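You operate a simulated robot arm through the tools that you are given. There is no shell and no other tool.

The job below is to be done with a simulated robot arm. You get a single attempt, and the scene is never put back.

JOB
Empty the crumb tray into the brown tub and put it back.
Fine: tray back in the crumb drawer, drawer shut, no crumb spilt. Where these are worked on the way, their far stop is far enough and under half their travel is too little: crumb drawer.

Only the result counts: the job must be done as asked and must still hold three seconds after the hand-in. Knocking over, shifting, dropping, spilling or breaking anything else fails it.

ROBOT AND FRAMES
A 7-joint arm with a fingered hand, fixed in place. Base frame: the origin is at the foot of the arm, x ahead of it, y to its left, z up. Lengths are in m, angles in degrees, forces in N, time in s.
With the tool pointing down near the work surface it reaches from about 0.2 to 0.8 m from the base axis. Its first joint turns from -166.0 to 166.0 degrees. Payload 4.9 kg.
The tool frame sits at the grasp point between the pads (the TCP): z along the fingers, y along the line on which they close. The tips reach 0.032 m beyond it. Largest opening 0.192 m; the body of the gripper starts 0.089 m behind the TCP. The gripper is a hand of 3 fingers: y runs from the thumb to the fingers, the wrist lies at [0, 0, -0.267] in the tool frame.
Orientation is told as [roll, pitch, yaw] about the base's x, y, z axes, in that order, counted from this pose: with the fingers straight down and closing along the base's y, the tool's x points along the base's -x, its y along +y and its z along -z.

CONTROLS
- The arm moves only by the tool play_rows. Its argument "series" is a list of rows, each a list of 6 numbers: the shift along the tool's x, y, z in m, then the turn, a rotation vector about the tool's x, y, z in degrees. In form: [[x, y, z, rx, ry, rz], ...]. A call has 1 to 20 rows; each row is the pose to reach, as a shift and turn from the pose commanded when the call began, along the tool's axes at that moment. A row lasts 0.2 s, in which the tool goes at most 0.05 m and 8.6 degrees; a call with a longer step from one row to the next is refused whole. A pose out of reach is approached as far as the arm can. The call stops where the force on the tool passes 40 N (or 10 N more than at its start, if that is more) or the arm is blocked; 0.2 s more then pass. In this call time passes only in rows, and 0.2 s behind the last. The reply holds the time, the measured pose of the TCP, the force on the tool along the base axes, the opening and the grip force, in the units named above and with some noise, with the torque about the TCP (base axes, N m) and any sound that the robot's microphone picked up.
- Cameras (640 x 400 px; columns grow to the right, rows downward): "scene" is fixed at [0.0507, 0.6505, 1.2516]; the picture's right is [-0.56, -0.83, 0.00], its down [-0.25, 0.17, -0.95] and it looks along [0.79, -0.53, -0.31] (base axes); focal length 330 px, centre (320, 200). "wrist" rides on the gripper at [0.08, -0.046, -0.113] in the tool frame; the picture's right is [0.50, 0.87, 0.00], its down [-0.67, 0.39, -0.63] and it looks along [-0.55, 0.32, 0.78] (tool axes); focal length 226 px, centre (320, 200). There is no depth. A picture from a camera that has moved, and an enlarged one, comes with that camera's place and axes in the base frame and with its lens.
- snapshot(camera): a new picture of that camera. The clock stands still meanwhile.
- curl_fingers(finger1, finger2, thumb_bend): sets how far each is bent, from 0 (flat) to 100 (curled in); at 30 the hand is open as for a grip, at 70 the pads meet at the TCP. One left out holds its place. A second passes; each finger stops where it meets its share of the squeeze, and holds until it gets a number again. It is the only way to open and close the hand. It gives what a move gives, with no picture; readings hold the bend of each and the force on the fingers (four entries, about 0 where the hand has none), thumb and palm.
- zoom(camera, box): a new picture of the part [left, top, right, bottom] of that camera's present view, enlarged. The clock stands still meanwhile.
- hand_in(): hands the job in; it is judged then, once.

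Places have to be worked out from the pictures, the camera data and where the tool is seen. Open the gripper and draw the arm clear of the work before you hand the job in, unless the task says otherwise.

The tools are called after "Call:" by a JSON object that holds its "fn" and its "kwargs". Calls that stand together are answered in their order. play_rows: Moves the arm, as the interface text tells. Its arguments: {"type":"object","properties":{"series":{"type":"array","items":{"type":"array","items":{"type":"number"}}}},"required":["series"]} The other tools are called the same way: curl_fingers (finger1, finger2, thumb_bend) moves the fingers one by one; snapshot (camera) takes a picture; zoom (camera, box) takes an enlarged picture of a part of a camera's view; hand_in () hands the job in.

At the start:

```text
t: 0.0
tool_pos: [0.4201, 0.0901, 1.2089]
orientation: [0.1, 0.0, 0.0]
contact_force: [0.8, 0.0, 0.4]
wrist_torque: [0.01, 0.01, 0.02]
opening: 0.1918
gripper_force: 0.0
shape: jaw
bend: [30.0, 30.0, 30.0]
finger forces: [0.0, 0.0, 0.1, 0.0, 0.0, 0.1]
```

scene: 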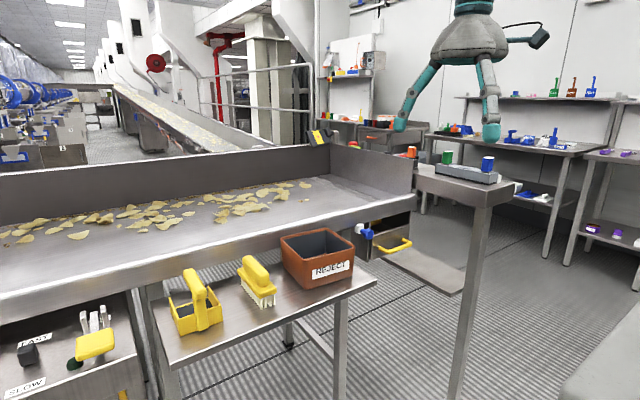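
wrist: 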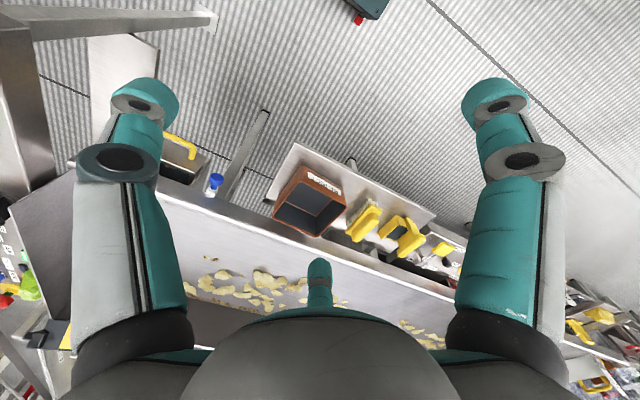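

I start by looking closely at the drawer with the yellow handle under the table and at the brown tub.

Call:
{"fn": "zoom", "kwargs": {"camera": "scene", "box": [260, 180, 440, 300]}}

Call:
{"fn": "zoom", "kwargs": {"camera": "wrist", "box": [100, 100, 480, 340]}}

Call:
{"fn": "zoom", "kwargs": {"camera": "scene", "box": [0, 240, 240, 400]}}

```text
3.33 times, centred on (350, 240) of scene
camera zoom: at [0.0507, 0.6505, 1.2516], right [-0.56, -0.83, 0.0], down [-0.25, 0.17, -0.95], along [0.79, -0.53, -0.31], focal length 1101 px, centre (220, 67)
```

zoom: 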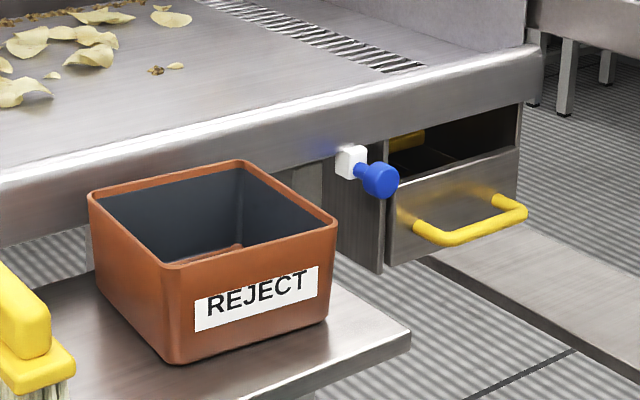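

```text
1.67 times, centred on (290, 220) of wrist
camera zoom: at [0.3403, 0.0449, 1.3202], right [-0.5, 0.87, 0.0], down [0.67, 0.39, 0.63], along [0.55, 0.32, -0.78], focal length 377 px, centre (370, 167)
```

zoom: 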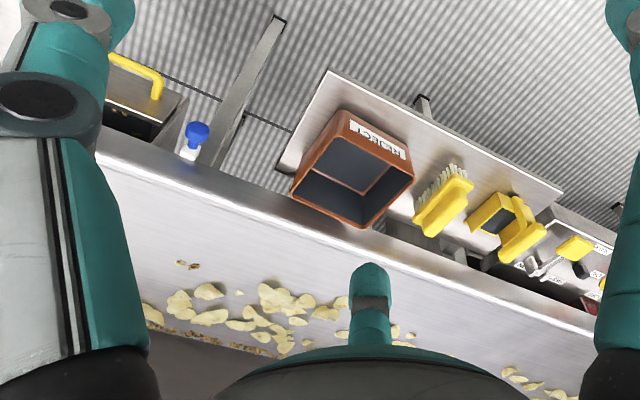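

```text
2.50 times, centred on (120, 320) of scene
camera zoom: at [0.0507, 0.6505, 1.2516], right [-0.56, -0.83, 0.0], down [-0.25, 0.17, -0.95], along [0.79, -0.53, -0.31], focal length 826 px, centre (820, -100)
```

zoom: 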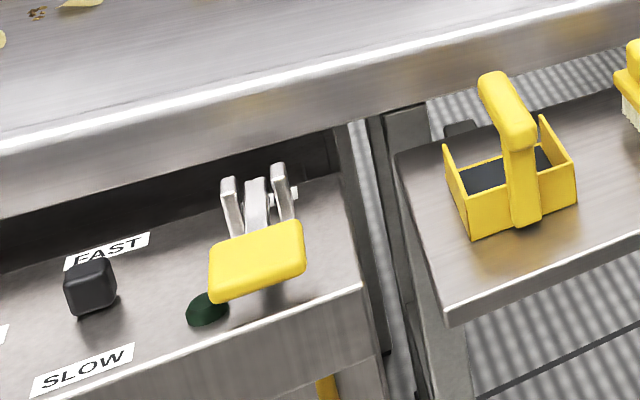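

The drawer handle triangulates to about (0.75, -0.14, 0.755) and the tub to about (0.65, 0.2, 0.8). A blue knob sits left of the drawer at about (0.78, -0.03, 0.81). I stay high and move right (−y) for a clearer wrist view of the drawer and the stand next to it.

Call:
{"fn": "play_rows", "kwargs": {"series": [[0, -0.04, 0, 0, 0, 0], [0, -0.08, 0, 0, 0, 0], [0, -0.12, 0, 0, 0, 0], [0, -0.16, 0, 0, 0, 0], [0, -0.2, 0, 0, 0, 0], [0, -0.24, 0, 0, 0, 0]]}}

Call:
{"fn": "snapshot", "kwargs": {"camera": "wrist"}}

Call:
{"fn": "snapshot", "kwargs": {"camera": "scene"}}

```text
t: 1.4
tool_pos: [0.4206, -0.1457, 1.2085]
orientation: [0.0, 0.1, 0.0]
contact_force: [0.9, -1.0, -0.5]
wrist_torque: [0.0, -0.01, 0.05]
opening: 0.1921
gripper_force: 0.1
shape: jaw
bend: [30.0, 30.0, 30.0]
finger forces: [0.0, 0.1, 0.0, 0.1, 0.0, 0.1]
```

```text
taken
camera wrist: at [0.3401, -0.1915, 1.3203], right [-0.5, 0.87, 0.0], down [0.67, 0.39, 0.63], along [0.55, 0.32, -0.78], focal length 226 px, centre (320, 200)
```

wrist: 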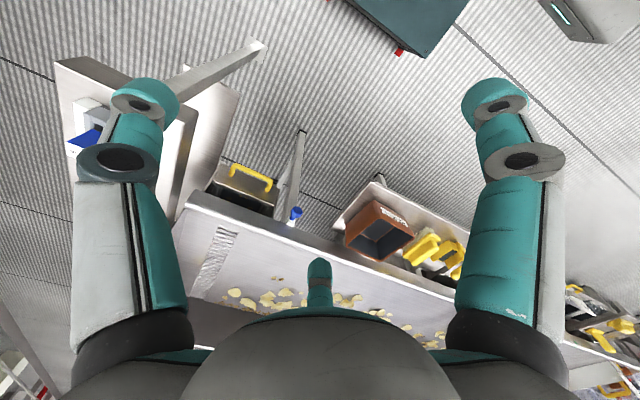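

```text
taken
```

scene: 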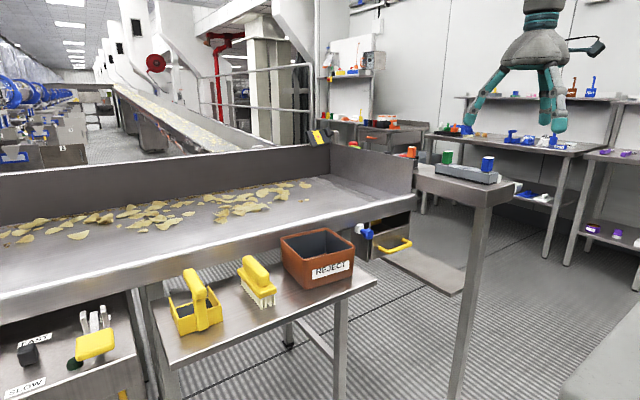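

Call:
{"fn": "zoom", "kwargs": {"camera": "wrist", "box": [40, 20, 360, 220]}}

Call:
{"fn": "zoom", "kwargs": {"camera": "wrist", "box": [190, 140, 318, 220]}}

Call:
{"fn": "zoom", "kwargs": {"camera": "scene", "box": [340, 195, 436, 255]}}

```text
2.00 times, centred on (200, 120) of wrist
camera zoom: at [0.3401, -0.1915, 1.3203], right [-0.5, 0.87, 0.0], down [0.67, 0.39, 0.63], along [0.55, 0.32, -0.78], focal length 452 px, centre (560, 360)
```

zoom: 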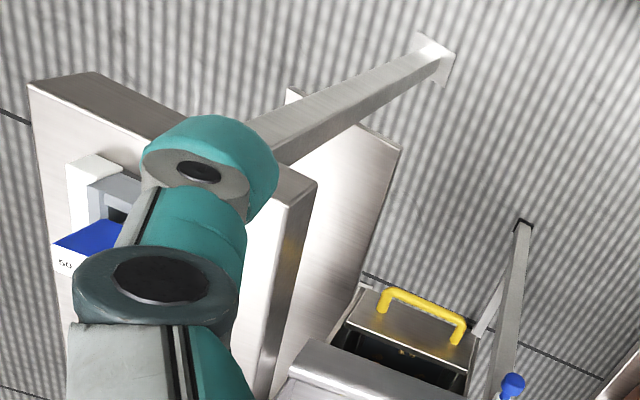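

```text
5.00 times, centred on (254, 180) of wrist
camera zoom: at [0.3401, -0.1915, 1.3203], right [-0.5, 0.87, 0.0], down [0.67, 0.39, 0.63], along [0.55, 0.32, -0.78], focal length 1130 px, centre (650, 300)
```

zoom: 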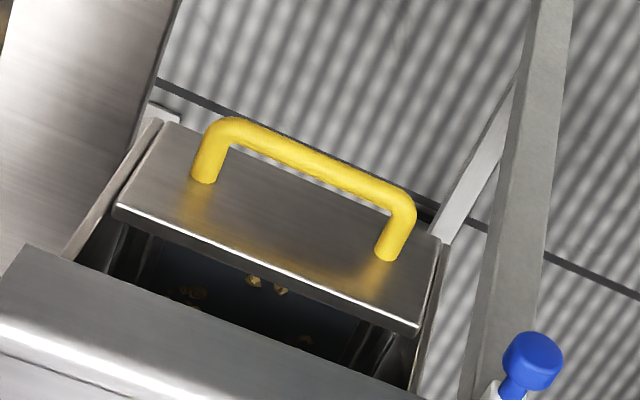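

```text
6.67 times, centred on (388, 225) of scene
camera zoom: at [0.0507, 0.6505, 1.2516], right [-0.56, -0.83, 0.0], down [-0.25, 0.17, -0.95], along [0.79, -0.53, -0.31], focal length 2202 px, centre (-133, 33)
```

zoom: 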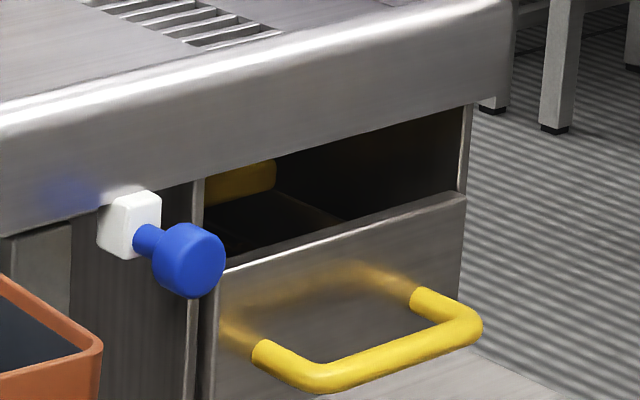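

The drawer (yellow handle bar along y, roughly x 0.785, y −0.24…−0.12, z 0.72) opens toward −x and there is a stand plate to its right at about y < −0.33. I go lower and nearer for a better look.

Call:
{"fn": "play_rows", "kwargs": {"series": [[-0.03, 0, 0.03, 0, 0, 0], [-0.06, 0, 0.06, 0, 0, 0], [-0.09, -0.01, 0.09, 0, 0, 0], [-0.12, -0.02, 0.12, 0, 0, 0], [-0.13, -0.03, 0.15, 0, 0, 0]]}}

Call:
{"fn": "snapshot", "kwargs": {"camera": "wrist"}}

Call:
{"fn": "snapshot", "kwargs": {"camera": "scene"}}

```text
t: 2.6
tool_pos: [0.5473, -0.1777, 1.057]
orientation: [-0.1, -0.2, 0.1]
contact_force: [0.3, -0.4, 0.6]
wrist_torque: [-0.02, -0.03, -0.01]
opening: 0.1921
gripper_force: 0.1
shape: jaw
bend: [30.0, 30.0, 30.0]
finger forces: [0.0, 0.0, 0.1, 0.0, 0.0, 0.0]
```

```text
taken
camera wrist: at [0.4675, -0.2234, 1.1691], right [-0.5, 0.87, 0.0], down [0.67, 0.39, 0.63], along [0.55, 0.32, -0.77], focal length 226 px, centre (320, 200)
```

wrist: 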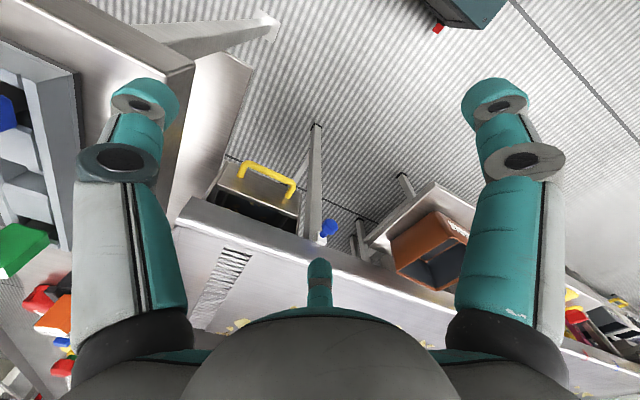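

```text
taken
```

scene: 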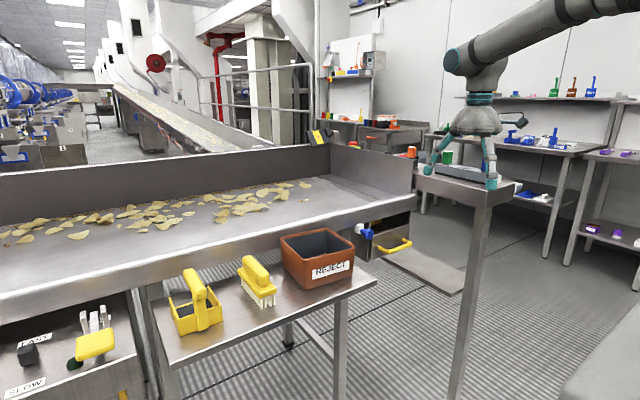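

Call:
{"fn": "zoom", "kwargs": {"camera": "wrist", "box": [190, 140, 350, 240]}}

Call:
{"fn": "zoom", "kwargs": {"camera": "wrist", "box": [0, 0, 280, 175]}}

Call:
{"fn": "zoom", "kwargs": {"camera": "scene", "box": [340, 100, 580, 250]}}

```text
4.00 times, centred on (270, 190) of wrist
camera zoom: at [0.4675, -0.2234, 1.1691], right [-0.5, 0.87, 0.0], down [0.67, 0.39, 0.63], along [0.55, 0.32, -0.77], focal length 904 px, centre (520, 240)
```

zoom: 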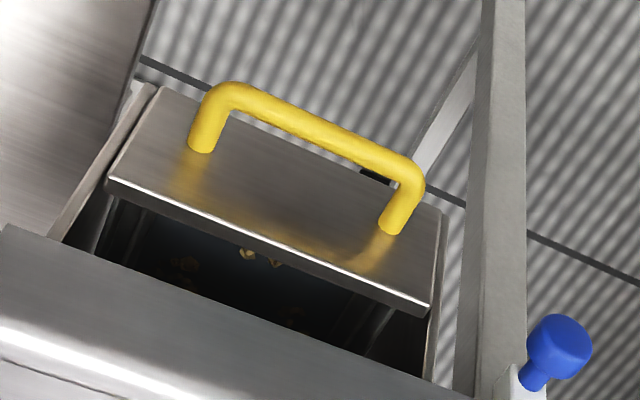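

```text
2.29 times, centred on (140, 88) of wrist
camera zoom: at [0.4675, -0.2234, 1.1691], right [-0.5, 0.87, 0.0], down [0.67, 0.39, 0.63], along [0.55, 0.32, -0.77], focal length 517 px, centre (731, 457)
```

zoom: 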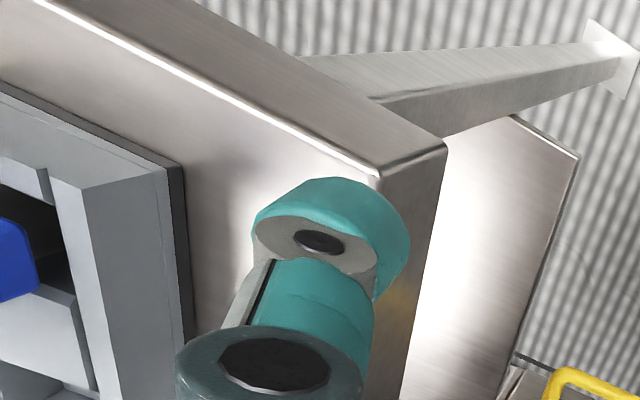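

```text
2.67 times, centred on (460, 175) of scene
camera zoom: at [0.0507, 0.6505, 1.2516], right [-0.56, -0.83, 0.0], down [-0.25, 0.17, -0.95], along [0.79, -0.53, -0.31], focal length 881 px, centre (-53, 267)
```

zoom: 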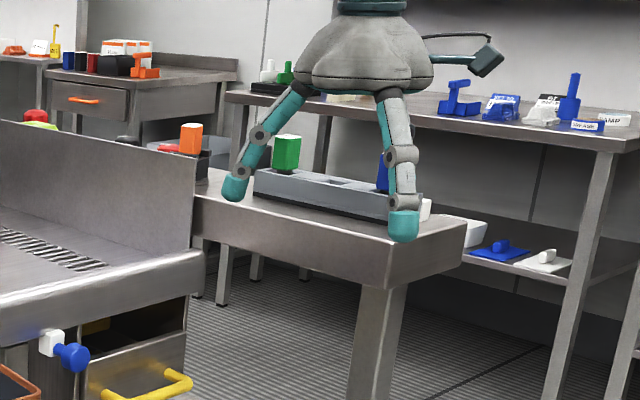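

The stand corner is at about (0.57, −0.32, 0.955), the side table at y > 0.12, the drawer face at x ≈ 0.82, and the handle bar at about x 0.785, z 0.715. I'll swing the tool to point forward (+x) while lowering it in the free space in front of the drawer.

Call:
{"fn": "play_rows", "kwargs": {"series": [[0, 0, 0.02, 0, -7.5, 0], [0, 0, 0.04, 0, -15, 0], [0, 0, 0.06, 0, -22.5, 0], [0, 0, 0.08, 0, -30, 0], [-0.01, 0, 0.1, 0, -37.5, 0], [-0.02, 0, 0.12, 0, -45, 0], [-0.03, 0, 0.14, 0, -52.5, 0], [-0.03, 0, 0.16, 0, -60, 0], [-0.03, 0, 0.18, 0, -67.5, 0], [-0.03, 0, 0.2, 0, -75, 0]]}}

Call:
{"fn": "snapshot", "kwargs": {"camera": "scene"}}

Call:
{"fn": "snapshot", "kwargs": {"camera": "wrist"}}

```text
t: 4.8
tool_pos: [0.5834, -0.1752, 0.9192]
orientation: [0.1, -55.7, -0.2]
contact_force: [0.1, 0.1, 0.4]
wrist_torque: [0.01, 0.0, -0.02]
opening: 0.1916
gripper_force: 0.1
shape: jaw
bend: [30.0, 30.0, 30.0]
finger forces: [0.0, 0.0, 0.0, 0.0, 0.1, 0.1]
out of reach, approached as far as the arm can: row 8, 9, 10
```

```text
taken
```

scene: 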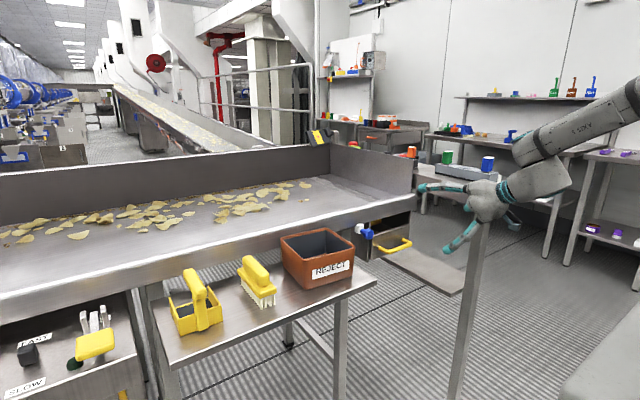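

```text
taken
camera wrist: at [0.4448, -0.2206, 0.9159], right [-0.28, 0.87, -0.41], down [-0.14, 0.39, 0.91], along [0.95, 0.31, 0.01], focal length 226 px, centre (320, 200)
```

wrist: 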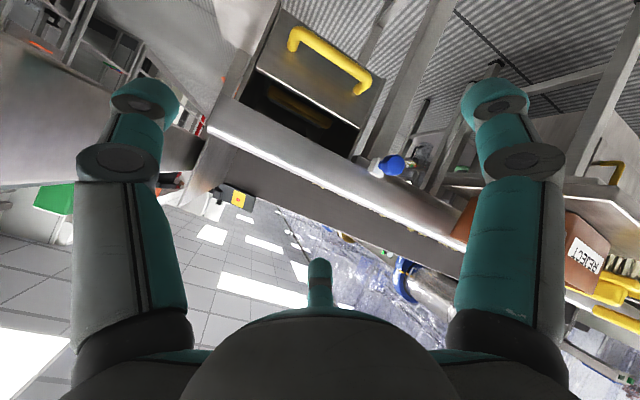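

The wrist tilt stopped at about 56°, which is enough to work with, and the camera now looks into the drawer. I zoom in on it and on the blue knob.

Call:
{"fn": "zoom", "kwargs": {"camera": "wrist", "box": [210, 20, 450, 170]}}

Call:
{"fn": "zoom", "kwargs": {"camera": "wrist", "box": [335, 110, 463, 190]}}

```text
2.67 times, centred on (330, 95) of wrist
camera zoom: at [0.4448, -0.2206, 0.9159], right [-0.28, 0.87, -0.41], down [-0.14, 0.39, 0.91], along [0.95, 0.31, 0.01], focal length 603 px, centre (293, 480)
```

zoom: 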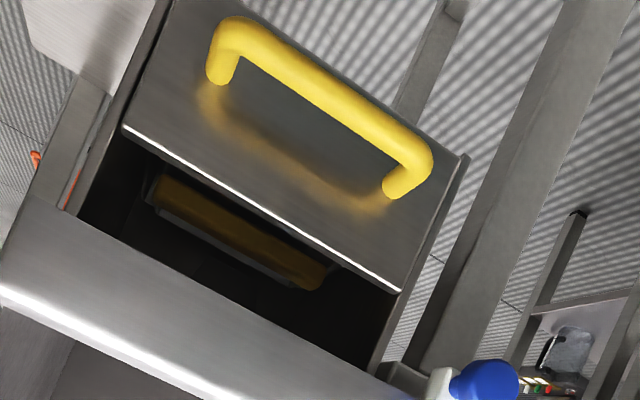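

```text
5.00 times, centred on (399, 150) of wrist
camera zoom: at [0.4448, -0.2206, 0.9159], right [-0.28, 0.87, -0.41], down [-0.14, 0.39, 0.91], along [0.95, 0.31, 0.01], focal length 1130 px, centre (-75, 450)
```

zoom: 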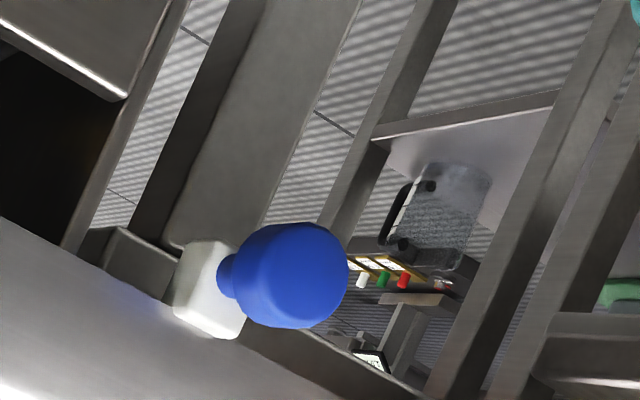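

The blue knob isn't connected to the drawer, so I'll stay clear of it. Next I roll the hand −90° about its axis, so the thumb ends up above and behind the bar and the two fingers below it.

Call:
{"fn": "play_rows", "kwargs": {"series": [[0, 0, 0, 0, 0, -8], [0, 0, 0, 0, 0, -16], [0, 0, 0, 0, 0, -24], [0, 0, 0, 0, 0, -32], [0, 0, 0, 0, 0, -40], [0, 0, 0, 0, 0, -48], [0, 0, 0, 0, 0, -56], [0, 0, 0, 0, 0, -64], [0, 0, 0, 0, 0, -72], [0, 0, 0, 0, 0, -80], [0, 0, 0, 0, 0, -85], [0, 0, 0, 0, 0, -90]]}}

Call:
{"fn": "snapshot", "kwargs": {"camera": "wrist"}}

```text
t: 7.4
tool_pos: [0.5826, -0.1747, 0.9202]
orientation: [-55.6, 0.0, 89.9]
contact_force: [0.1, -0.5, -0.4]
wrist_torque: [-0.03, -0.05, 0.02]
opening: 0.1919
gripper_force: 0.1
shape: jaw
bend: [30.0, 30.0, 30.0]
finger forces: [0.0, 0.1, 0.0, 0.0, 0.0, 0.0]
out of reach, approached as far as the arm can: row 1, 2, 3, 4, 5, 6, 7, 8
```

```text
taken
camera wrist: at [0.5148, -0.2544, 1.0199], right [-0.49, -0.5, -0.71], down [-0.74, 0.67, 0.04], along [0.46, 0.55, -0.7], focal length 226 px, centre (320, 200)
```

wrist: 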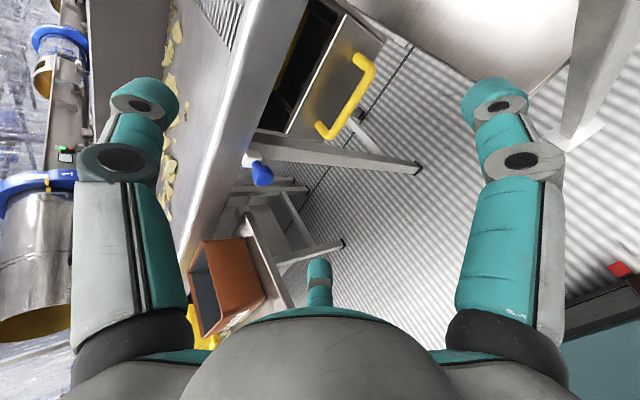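

The tilt and roll are accepted. Now I advance toward the handle, stopping short of it, while trying to tip the hand closer to horizontal.

Call:
{"fn": "play_rows", "kwargs": {"series": [[0.001, 0.01, 0.035, 4, 0, 0], [0.002, 0.02, 0.07, 8, 0, 0], [0.003, 0.03, 0.105, 12, 0, 0], [0.004, 0.04, 0.14, 16, 0, 0], [0.005, 0.05, 0.17, 20, 0, 0]]}}

Call:
{"fn": "snapshot", "kwargs": {"camera": "wrist"}}

Call:
{"fn": "snapshot", "kwargs": {"camera": "scene"}}

```text
t: 8.6
tool_pos: [0.693, -0.1819, 0.7829]
orientation: [-75.7, 0.0, 89.8]
contact_force: [0.4, 0.0, -0.2]
wrist_torque: [-0.02, 0.06, 0.01]
opening: 0.1922
gripper_force: 0.1
shape: jaw
bend: [30.0, 30.0, 30.0]
finger forces: [0.0, 0.0, 0.0, 0.1, 0.0, 0.0]
```

```text
taken
camera wrist: at [0.5947, -0.2611, 0.8542], right [-0.21, -0.5, -0.84], down [-0.71, 0.67, -0.22], along [0.68, 0.54, -0.5], focal length 226 px, centre (320, 200)
```

wrist: 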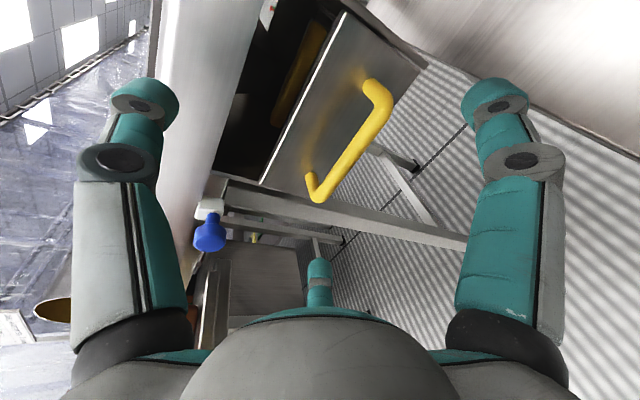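

```text
taken
```

scene: 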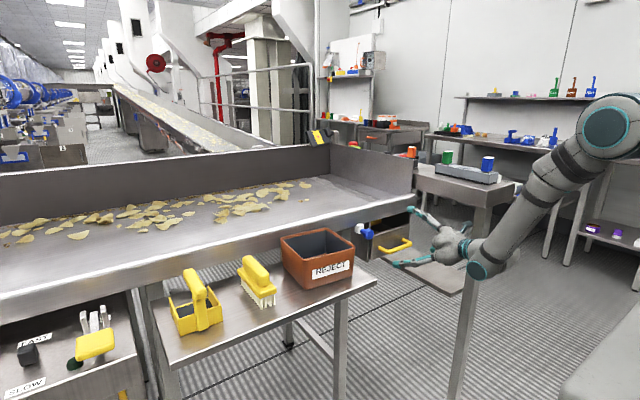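

The hand is now at about 76° tilt, nearly horizontal. I narrow the opening and move in line with the bar, still just in front of it.

Call:
{"fn": "curl_fingers", "kwargs": {"finger1": 48, "finger2": 48, "thumb_bend": 48}}

Call:
{"fn": "play_rows", "kwargs": {"series": [[0, 0.018, 0.02, 0, 0, 0], [0, 0.037, 0.04, 0, 0, 0]]}}

Call:
{"fn": "snapshot", "kwargs": {"camera": "wrist"}}

Call:
{"fn": "zoom", "kwargs": {"camera": "scene", "box": [340, 190, 500, 290]}}

```text
t: 9.6
tool_pos: [0.6933, -0.1818, 0.783]
orientation: [-75.6, -0.1, 89.8]
contact_force: [-0.2, -0.4, 0.0]
wrist_torque: [-0.01, -0.02, -0.01]
opening: 0.0934
gripper_force: 0.1
shape: fingers
bend: [48.0, 48.0, 48.0]
finger forces: [0.0, 0.1, 0.0, 0.0, 0.0, 0.1]
```

```text
t: 10.2
tool_pos: [0.7229, -0.1823, 0.7368]
orientation: [-75.6, -0.1, 89.9]
contact_force: [0.6, -0.3, -0.3]
wrist_torque: [0.01, 0.01, 0.02]
opening: 0.0932
gripper_force: 0.1
shape: fingers
bend: [48.0, 48.0, 48.0]
finger forces: [0.1, 0.0, 0.0, 0.0, 0.0, 0.0]
```

```text
taken
camera wrist: at [0.6244, -0.2619, 0.8093], right [-0.22, -0.5, -0.84], down [-0.71, 0.67, -0.22], along [0.67, 0.55, -0.5], focal length 226 px, centre (320, 200)
```

wrist: 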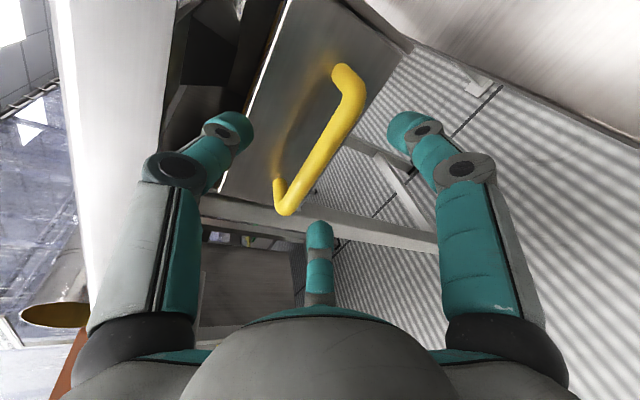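

```text
4.00 times, centred on (420, 240) of scene
camera zoom: at [0.0507, 0.6505, 1.2516], right [-0.56, -0.83, 0.0], down [-0.25, 0.17, -0.95], along [0.79, -0.53, -0.31], focal length 1321 px, centre (-80, 40)
```

zoom: 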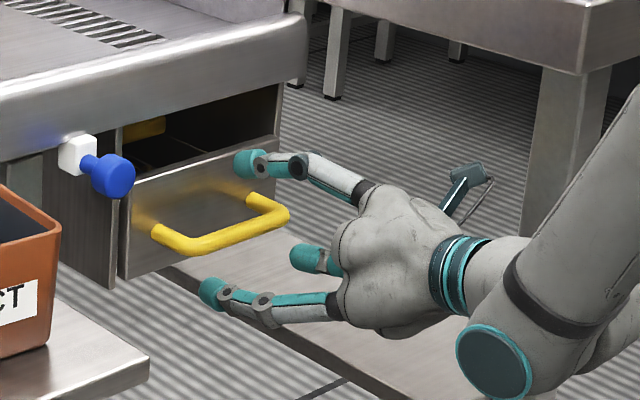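

The thumb is above the bar and the fingers below it, with the bar about 6 cm ahead. I advance 4 cm along the tool axis and recheck.

Call:
{"fn": "play_rows", "kwargs": {"series": [[0, 0, 0.02, 0, 0, 0], [0, 0, 0.04, 0, 0, 0]]}}

Call:
{"fn": "snapshot", "kwargs": {"camera": "wrist"}}

Call:
{"fn": "zoom", "kwargs": {"camera": "scene", "box": [340, 190, 500, 290]}}

```text
t: 10.8
tool_pos: [0.7543, -0.1808, 0.7256]
orientation: [-75.5, -0.2, 89.7]
contact_force: [-21.6, 2.8, 7.2]
wrist_torque: [-0.2, -1.68, 0.18]
opening: 0.0973
gripper_force: 12.8
shape: fingers
bend: [48.0, 48.0, 47.0]
finger forces: [0.0, 0.1, 0.1, 0.0, 26.3, 0.1]
stopped in row 2: the force on the tool passed its limit at 56 N (the readings are from after the stop); the commanded pose is now the measured one
```

```text
taken
camera wrist: at [0.6558, -0.2616, 0.7961], right [-0.22, -0.5, -0.84], down [-0.7, 0.68, -0.22], along [0.67, 0.55, -0.5], focal length 226 px, centre (320, 200)
```

wrist: 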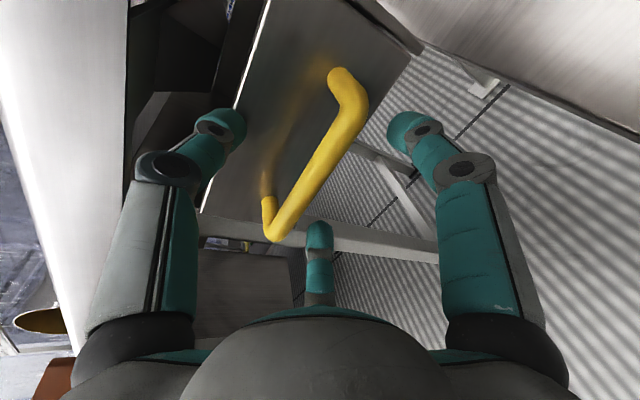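

```text
4.00 times, centred on (420, 240) of scene
camera zoom: at [0.0507, 0.6505, 1.2516], right [-0.56, -0.83, 0.0], down [-0.25, 0.17, -0.95], along [0.79, -0.53, -0.31], focal length 1321 px, centre (-80, 40)
```

zoom: 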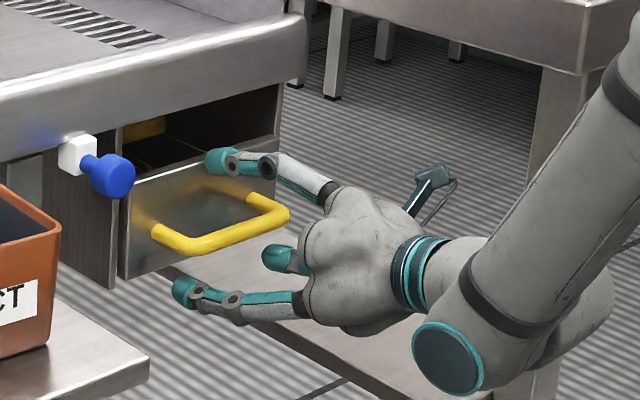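

The thumb tip met the drawer face at TCP x 0.754, so at this bend the fingertips reach further than I assumed; the bar is about 4 cm ahead. I back off, close the fingers further, and come in again.

Call:
{"fn": "play_rows", "kwargs": {"series": [[0, -0.004, -0.03, 0, 0, 0]]}}

Call:
{"fn": "curl_fingers", "kwargs": {"finger1": 59, "finger2": 59, "thumb_bend": 59}}

Call:
{"fn": "snapshot", "kwargs": {"camera": "wrist"}}

Call:
{"fn": "zoom", "kwargs": {"camera": "scene", "box": [340, 190, 500, 290]}}

```text
t: 11.2
tool_pos: [0.7265, -0.1836, 0.7349]
orientation: [-75.8, -0.1, 89.7]
contact_force: [-0.4, 0.2, 0.1]
wrist_torque: [0.01, 0.02, 0.02]
opening: 0.0934
gripper_force: 0.1
shape: fingers
bend: [48.0, 48.0, 48.0]
finger forces: [0.0, 0.0, 0.0, 0.0, 0.0, 0.1]
```

```text
t: 12.2
tool_pos: [0.7265, -0.1826, 0.7348]
orientation: [-75.5, -0.1, 89.7]
contact_force: [0.6, -0.3, -0.2]
wrist_torque: [0.01, -0.02, -0.02]
opening: 0.0469
gripper_force: 0.1
shape: fingers
bend: [59.0, 59.0, 59.0]
finger forces: [0.0, 0.1, 0.0, 0.1, 0.1, 0.0]
```

```text
taken
camera wrist: at [0.6282, -0.2617, 0.806], right [-0.22, -0.5, -0.84], down [-0.71, 0.68, -0.22], along [0.67, 0.55, -0.5], focal length 226 px, centre (320, 200)
```

wrist: 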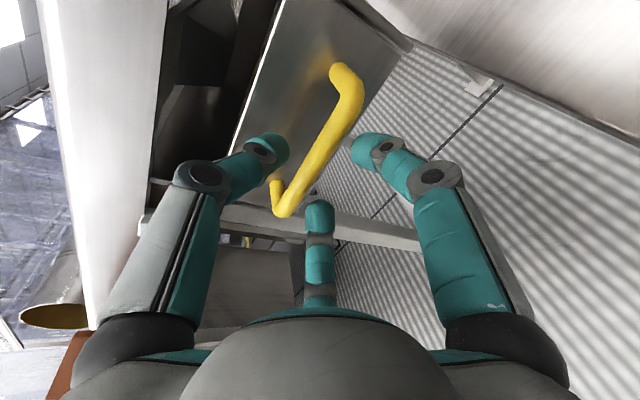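

```text
4.00 times, centred on (420, 240) of scene
camera zoom: at [0.0507, 0.6505, 1.2516], right [-0.56, -0.83, 0.0], down [-0.25, 0.17, -0.95], along [0.79, -0.53, -0.31], focal length 1321 px, centre (-80, 40)
```

zoom: 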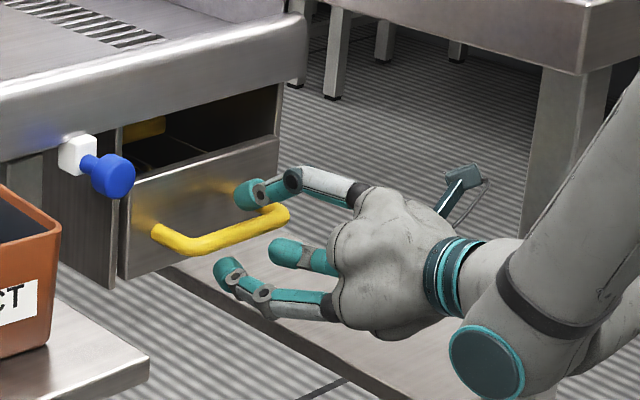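

The fingertips now bracket the bar. I advance with small steps.

Call:
{"fn": "play_rows", "kwargs": {"series": [[0, 0, 0.012, 0, 0, 0], [0, 0, 0.024, 0, 0, 0], [0, 0, 0.036, 0, 0, 0], [0, 0, 0.045, 0, 0, 0]]}}

Call:
{"fn": "snapshot", "kwargs": {"camera": "wrist"}}

Call:
{"fn": "zoom", "kwargs": {"camera": "scene", "box": [340, 190, 500, 290]}}

```text
t: 13.3
tool_pos: [0.7653, -0.1823, 0.7216]
orientation: [-75.2, -0.2, 89.5]
contact_force: [-29.5, 3.8, 9.7]
wrist_torque: [-0.09, -0.96, 0.25]
opening: 0.0393
gripper_force: 14.9
shape: fingers
bend: [59.0, 59.0, 61.0]
finger forces: [0.0, 0.1, 0.1, 0.0, 30.0, 0.0]
stopped in row 4: the force on the tool passed its limit at 45 N (the readings are from after the stop); the commanded pose is now the measured one
```

```text
taken
camera wrist: at [0.6675, -0.262, 0.7921], right [-0.23, -0.49, -0.84], down [-0.7, 0.68, -0.21], along [0.67, 0.54, -0.5], focal length 226 px, centre (320, 200)
```

wrist: 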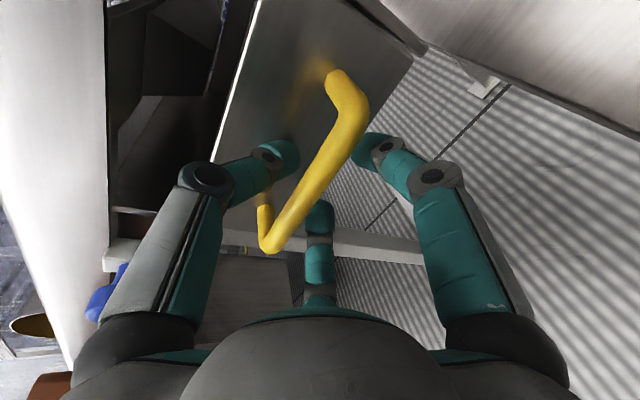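

```text
4.00 times, centred on (420, 240) of scene
camera zoom: at [0.0507, 0.6505, 1.2516], right [-0.56, -0.83, 0.0], down [-0.25, 0.17, -0.95], along [0.79, -0.53, -0.31], focal length 1321 px, centre (-80, 40)
```

zoom: 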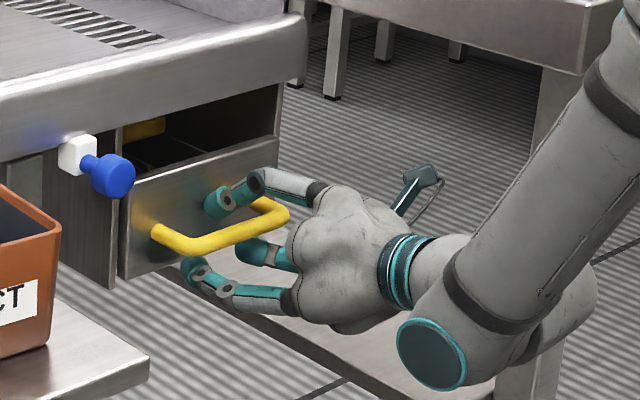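

The thumb tip is behind the bar and touching the face, and the bar sits between thumb and fingers. I back off a few millimetres and close.

Call:
{"fn": "play_rows", "kwargs": {"series": [[0, 0, -0.004, 0, 0, 0]]}}

Call:
{"fn": "curl_fingers", "kwargs": {"finger1": 75, "finger2": 75, "thumb_bend": 75}}

Call:
{"fn": "snapshot", "kwargs": {"camera": "wrist"}}

```text
t: 13.7
tool_pos: [0.7645, -0.1837, 0.7233]
orientation: [-75.3, -0.2, 89.6]
contact_force: [-5.7, -0.1, -2.4]
wrist_torque: [-0.05, 0.03, 0.04]
opening: 0.0393
gripper_force: 2.9
shape: fingers
bend: [59.0, 59.0, 62.0]
finger forces: [0.0, 0.0, 0.0, 0.1, 6.3, 0.0]
```

```text
t: 14.7
tool_pos: [0.766, -0.1836, 0.7256]
orientation: [-75.6, -0.2, 89.8]
contact_force: [6.4, -0.5, 8.4]
wrist_torque: [0.02, 0.04, 0.01]
opening: 0.0007
gripper_force: 7.9
shape: fingers
bend: [72.0, 72.0, 73.0]
finger forces: [0.1, 0.0, 0.1, 0.1, 17.4, 0.0]
```

```text
taken
camera wrist: at [0.6676, -0.2628, 0.7969], right [-0.22, -0.5, -0.84], down [-0.7, 0.68, -0.22], along [0.68, 0.54, -0.5], focal length 226 px, centre (320, 200)
```

wrist: 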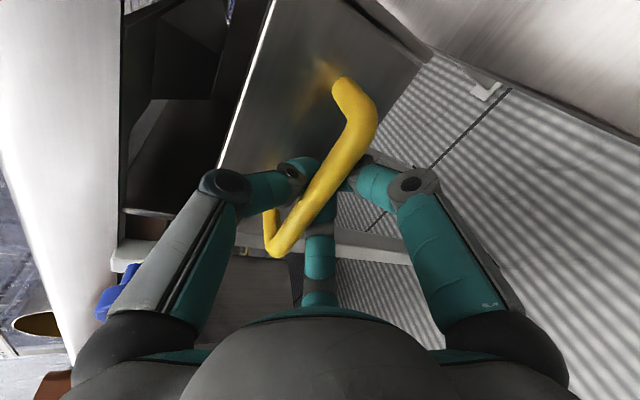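

The hand has closed around the bar and caged it, with the thumb behind. I pull the drawer a little toward −x and watch the force.

Call:
{"fn": "play_rows", "kwargs": {"series": [[0, 0.0025, -0.0097, 0, 0, 0], [0, 0.005, -0.0194, 0, 0, 0], [0, 0.0075, -0.029, 0, 0, 0], [0, 0.01, -0.0388, 0, 0, 0]]}}

Call:
{"fn": "snapshot", "kwargs": {"camera": "wrist"}}

Call:
{"fn": "zoom", "kwargs": {"camera": "scene", "box": [340, 190, 500, 290]}}

```text
t: 15.7
tool_pos: [0.7242, -0.181, 0.7243]
orientation: [-75.3, -0.3, 89.5]
contact_force: [1.2, -2.2, 6.4]
wrist_torque: [0.03, -0.03, -0.02]
opening: 0.0006
gripper_force: 7.1
shape: fingers
bend: [73.0, 73.0, 73.0]
finger forces: [0.0, 0.0, 0.1, 0.0, 13.8, 0.0]
```

```text
taken
camera wrist: at [0.6255, -0.2609, 0.7947], right [-0.22, -0.49, -0.84], down [-0.7, 0.68, -0.21], along [0.67, 0.54, -0.5], focal length 226 px, centre (320, 200)
```

wrist: 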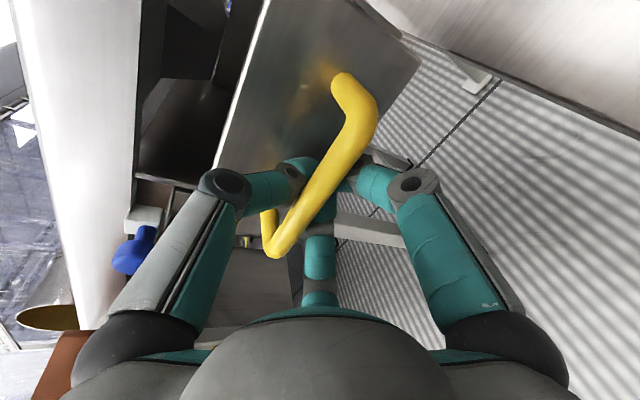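

```text
4.00 times, centred on (420, 240) of scene
camera zoom: at [0.0507, 0.6505, 1.2516], right [-0.56, -0.83, 0.0], down [-0.25, 0.17, -0.95], along [0.79, -0.53, -0.31], focal length 1321 px, centre (-80, 40)
```

zoom: 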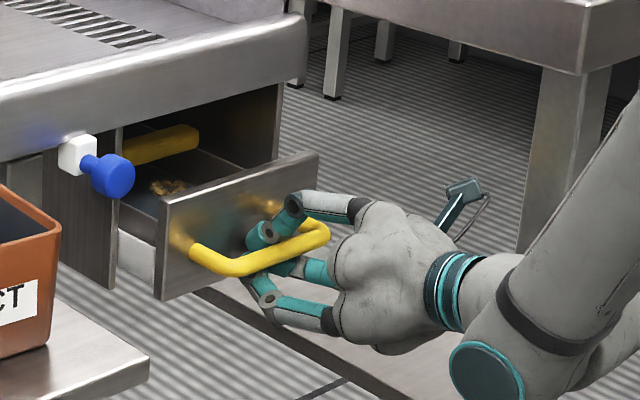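

The drawer slides with little force, and the tray with crumbs and a yellow grip is coming into view. I keep pulling slowly.

Call:
{"fn": "play_rows", "kwargs": {"series": [[0, 0.003, -0.0116, 0, 0, 0], [0, 0.006, -0.0232, 0, 0, 0], [0, 0.009, -0.0349, 0, 0, 0], [0, 0.012, -0.0465, 0, 0, 0], [0, 0.015, -0.058, 0, 0, 0], [0, 0.018, -0.07, 0, 0, 0], [0, 0.021, -0.081, 0, 0, 0]]}}

Call:
{"fn": "snapshot", "kwargs": {"camera": "scene"}}

Call:
{"fn": "zoom", "kwargs": {"camera": "scene", "box": [340, 190, 500, 290]}}

```text
t: 17.3
tool_pos: [0.6417, -0.1812, 0.7233]
orientation: [-75.3, -0.6, 89.7]
contact_force: [1.4, -0.8, 5.2]
wrist_torque: [0.01, 0.01, -0.01]
opening: 0.0003
gripper_force: 0.1
shape: fingers
bend: [73.0, 73.0, 73.0]
finger forces: [0.0, 0.0, 0.0, 0.0, 0.0, 0.0]
```

```text
taken
```

scene: 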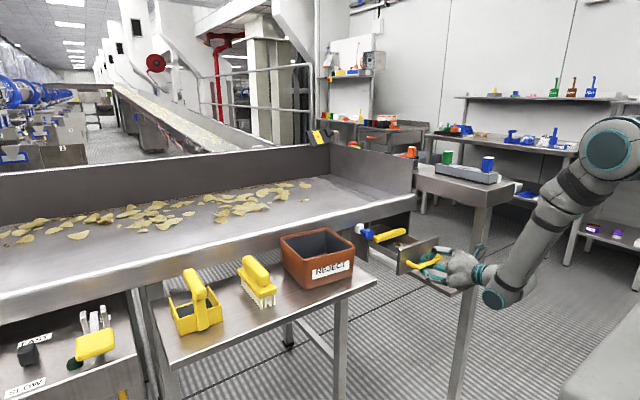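

```text
4.00 times, centred on (420, 240) of scene
camera zoom: at [0.0507, 0.6505, 1.2516], right [-0.56, -0.83, 0.0], down [-0.25, 0.17, -0.95], along [0.79, -0.53, -0.31], focal length 1321 px, centre (-80, 40)
```

zoom: 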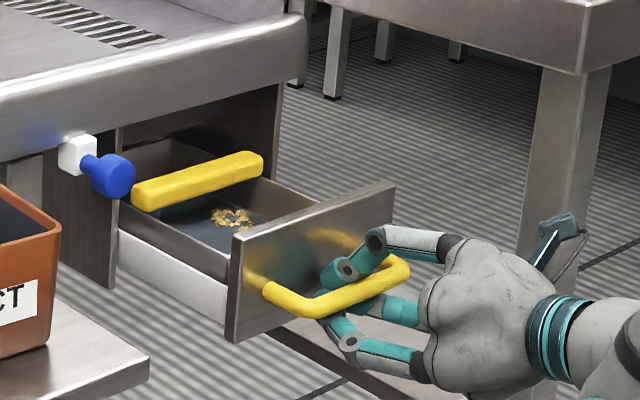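

About 12.5 cm open: the tray has a thick yellow grip bar running along y. I continue pulling to the far stop.

Call:
{"fn": "play_rows", "kwargs": {"series": [[0, 0.003, -0.0116, 0, 0, 0], [0, 0.006, -0.0232, 0, 0, 0], [0, 0.009, -0.0349, 0, 0, 0], [0, 0.012, -0.0465, 0, 0, 0], [0, 0.015, -0.058, 0, 0, 0], [0, 0.018, -0.07, 0, 0, 0], [0, 0.021, -0.081, 0, 0, 0]]}}

Call:
{"fn": "zoom", "kwargs": {"camera": "scene", "box": [340, 190, 500, 290]}}

Call:
{"fn": "snapshot", "kwargs": {"camera": "wrist"}}

```text
t: 18.9
tool_pos: [0.567, -0.1925, 0.7278]
orientation: [-74.9, -1.8, 90.2]
contact_force: [0.7, 4.0, -3.9]
wrist_torque: [-0.09, 0.01, -0.02]
opening: 0.0002
gripper_force: 1.5
shape: fingers
bend: [73.0, 73.0, 73.0]
finger forces: [0.4, 2.7, 0.0, 0.0, 0.0, 0.1]
out of reach, approached as far as the arm can: row 2, 3, 4, 5, 6, 7
```

```text
4.00 times, centred on (420, 240) of scene
camera zoom: at [0.0507, 0.6505, 1.2516], right [-0.56, -0.83, 0.0], down [-0.25, 0.17, -0.95], along [0.79, -0.53, -0.31], focal length 1321 px, centre (-80, 40)
```

zoom: 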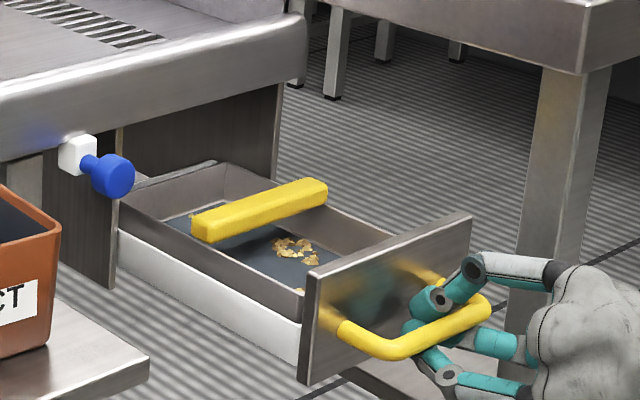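

```text
taken
camera wrist: at [0.4689, -0.275, 0.7997], right [-0.22, -0.47, -0.85], down [-0.71, 0.68, -0.19], along [0.66, 0.56, -0.49], focal length 226 px, centre (320, 200)
```

wrist: 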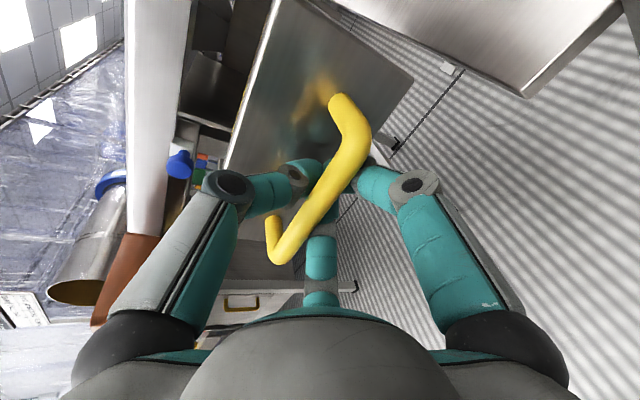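

The drawer is now about 20 cm out and the tray nearly clear, but the arm is near its limit at this tilt. I reduce the tilt while holding the bar and pull a bit further to see whether the stop is reached.

Call:
{"fn": "play_rows", "kwargs": {"series": [[0, 0, 0, -5, 0, 0], [0, 0, 0, -10, 0, 0], [0, 0, 0, -15, 0, 0], [0, 0, 0, -20, 0, 0], [0, 0.002, -0.0097, -22, 0, 0], [0, 0.005, -0.0194, -24, 0, 0], [0, 0.0075, -0.029, -26, 0, 0]]}}

Call:
{"fn": "zoom", "kwargs": {"camera": "scene", "box": [340, 190, 500, 290]}}

Call:
{"fn": "snapshot", "kwargs": {"camera": "wrist"}}

```text
t: 20.5
tool_pos: [0.5355, -0.1927, 0.7315]
orientation: [-49.3, -0.2, 89.7]
contact_force: [2.7, -3.9, -14.1]
wrist_torque: [-0.07, -0.11, 0.01]
opening: 0.0008
gripper_force: 4.8
shape: fingers
bend: [73.0, 73.0, 73.0]
finger forces: [4.4, 5.6, 0.0, 0.1, 0.0, 0.0]
```

```text
4.00 times, centred on (420, 240) of scene
camera zoom: at [0.0507, 0.6505, 1.2516], right [-0.56, -0.83, 0.0], down [-0.25, 0.17, -0.95], along [0.79, -0.53, -0.31], focal length 1321 px, centre (-80, 40)
```

zoom: 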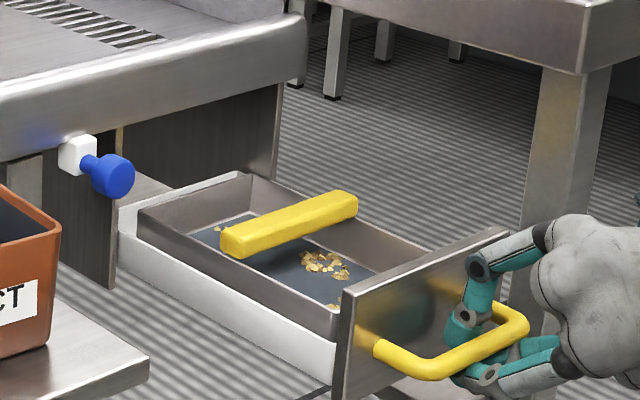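

```text
taken
camera wrist: at [0.4791, -0.272, 0.839], right [-0.57, -0.49, -0.66], down [-0.73, 0.68, 0.12], along [0.39, 0.55, -0.74], focal length 226 px, centre (320, 200)
```

wrist: 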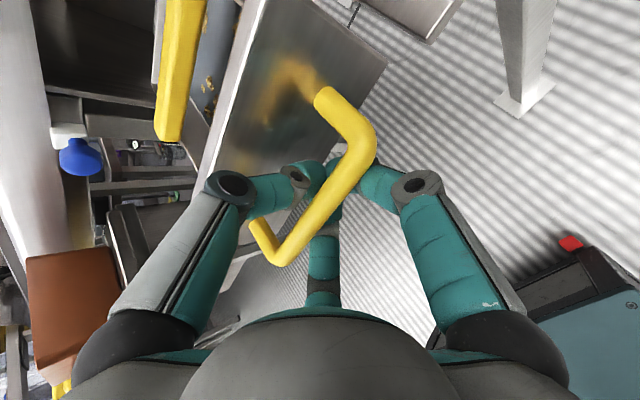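

The drawer is now about 23 cm out and the whole tray is clear of the apron. I open the fingers moderately, so the thumb doesn't push the face, and back out along the tool axis.

Call:
{"fn": "curl_fingers", "kwargs": {"finger1": 48, "finger2": 48, "thumb_bend": 61}}

Call:
{"fn": "snapshot", "kwargs": {"camera": "wrist"}}

Call:
{"fn": "zoom", "kwargs": {"camera": "scene", "box": [370, 200, 530, 300]}}

```text
t: 21.5
tool_pos: [0.5375, -0.1928, 0.7335]
orientation: [-49.4, -0.1, 89.6]
contact_force: [-0.2, 0.7, 0.9]
wrist_torque: [-0.03, 0.0, -0.03]
opening: 0.0663
gripper_force: 0.1
shape: fingers
bend: [48.0, 48.0, 61.0]
finger forces: [0.0, 0.0, 0.0, 0.0, 0.0, 0.1]
```

```text
taken
camera wrist: at [0.4792, -0.2721, 0.8395], right [-0.57, -0.49, -0.66], down [-0.73, 0.68, 0.12], along [0.39, 0.55, -0.74], focal length 226 px, centre (320, 200)
```

wrist: 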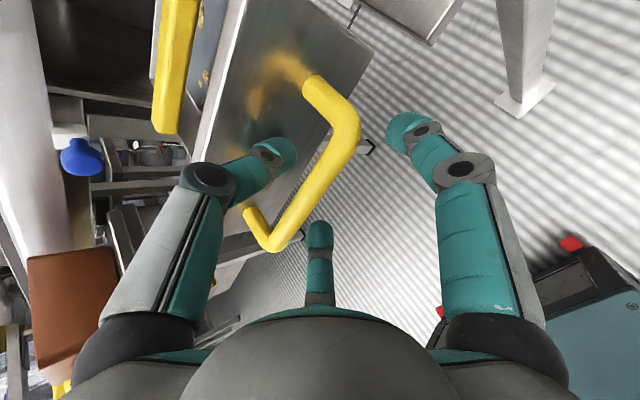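

```text
4.00 times, centred on (450, 250) of scene
camera zoom: at [0.0507, 0.6505, 1.2516], right [-0.56, -0.83, 0.0], down [-0.25, 0.17, -0.95], along [0.79, -0.53, -0.31], focal length 1321 px, centre (-200, 0)
```

zoom: 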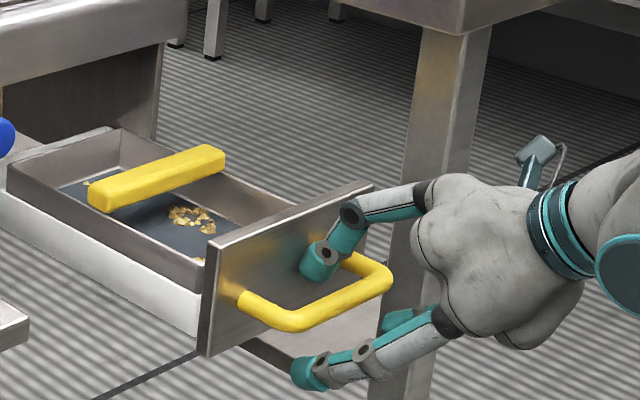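

Call:
{"fn": "play_rows", "kwargs": {"series": [[0, -0.01, -0.01, 0, 0, 0], [0, -0.014, -0.025, 0, 0, 0], [0, -0.016, -0.045, 0, 0, 0], [0, -0.018, -0.065, 0, 0, 0], [0, -0.02, -0.085, 0, 0, 0]]}}

Call:
{"fn": "snapshot", "kwargs": {"camera": "wrist"}}

Call:
{"fn": "zoom", "kwargs": {"camera": "scene", "box": [370, 200, 530, 300]}}

```text
t: 22.7
tool_pos: [0.4833, -0.1928, 0.8008]
orientation: [-49.3, -0.2, 89.6]
contact_force: [-0.2, 0.1, 0.4]
wrist_torque: [-0.02, -0.03, 0.0]
opening: 0.0664
gripper_force: 0.2
shape: fingers
bend: [48.0, 48.0, 61.0]
finger forces: [0.0, 0.0, 0.0, 0.0, 0.1, 0.1]
```

```text
taken
camera wrist: at [0.4266, -0.2722, 0.9081], right [-0.57, -0.49, -0.66], down [-0.73, 0.68, 0.12], along [0.39, 0.55, -0.74], focal length 226 px, centre (320, 200)
```

wrist: 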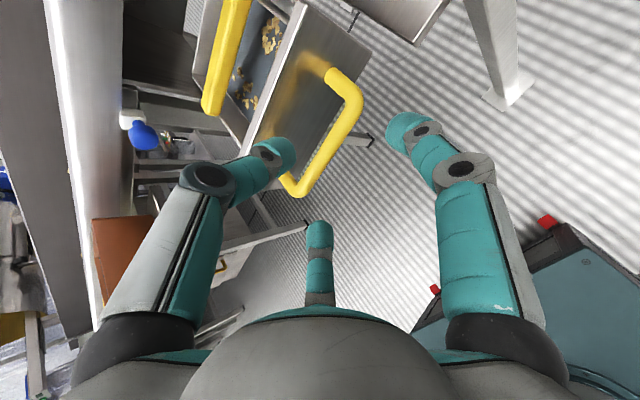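

```text
4.00 times, centred on (450, 250) of scene
camera zoom: at [0.0507, 0.6505, 1.2516], right [-0.56, -0.83, 0.0], down [-0.25, 0.17, -0.95], along [0.79, -0.53, -0.31], focal length 1321 px, centre (-200, 0)
```

zoom: 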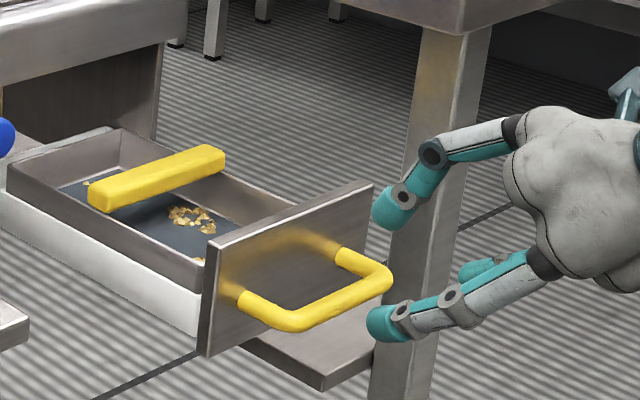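

The hand is free. Now I rise and turn the tool to point straight down to get a top view of the tray.

Call:
{"fn": "play_rows", "kwargs": {"series": [[0, -0.032, -0.018, -7, 0, 0], [0, -0.064, -0.036, -14, 0, 0], [0, -0.095, -0.054, -21, 0, 0], [0, -0.127, -0.071, -28, 0, 0], [0, -0.159, -0.089, -35, 0, 0], [0, -0.19, -0.107, -42, 0, 0], [0, -0.222, -0.125, -49.3, 0, 0]]}}

Call:
{"fn": "snapshot", "kwargs": {"camera": "wrist"}}

Call:
{"fn": "zoom", "kwargs": {"camera": "scene", "box": [250, 180, 490, 330]}}

```text
t: 24.3
tool_pos: [0.5217, -0.19, 1.024]
orientation: [-9.5, -10.4, 90.4]
contact_force: [0.1, -0.4, -0.4]
wrist_torque: [0.01, 0.01, 0.02]
opening: 0.0668
gripper_force: 0.0
shape: fingers
bend: [48.0, 48.0, 61.0]
finger forces: [0.0, 0.0, 0.0, 0.0, 0.0, 0.0]
out of reach, approached as far as the arm can: row 5, 6, 7
```

```text
taken
camera wrist: at [0.5488, -0.2903, 1.1259], right [-0.85, -0.47, -0.23], down [-0.49, 0.56, 0.67], along [-0.19, 0.68, -0.71], focal length 226 px, centre (320, 200)
```

wrist: 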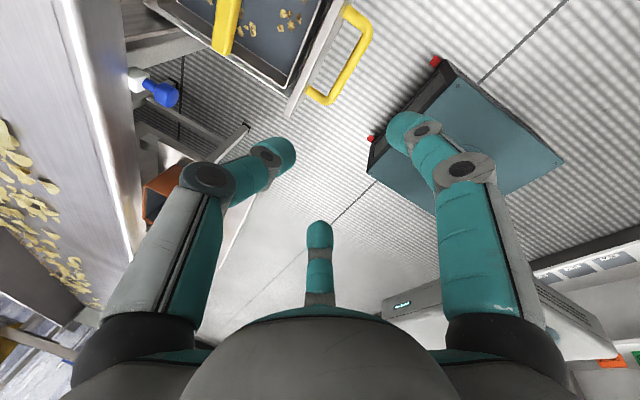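

```text
2.67 times, centred on (370, 255) of scene
camera zoom: at [0.0507, 0.6505, 1.2516], right [-0.56, -0.83, 0.0], down [-0.25, 0.17, -0.95], along [0.79, -0.53, -0.31], focal length 881 px, centre (187, 53)
```

zoom: 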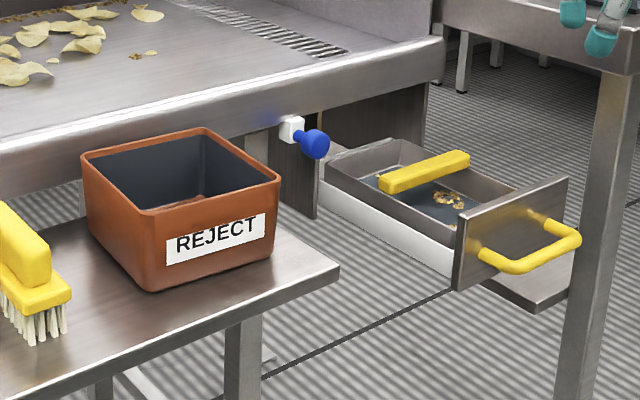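

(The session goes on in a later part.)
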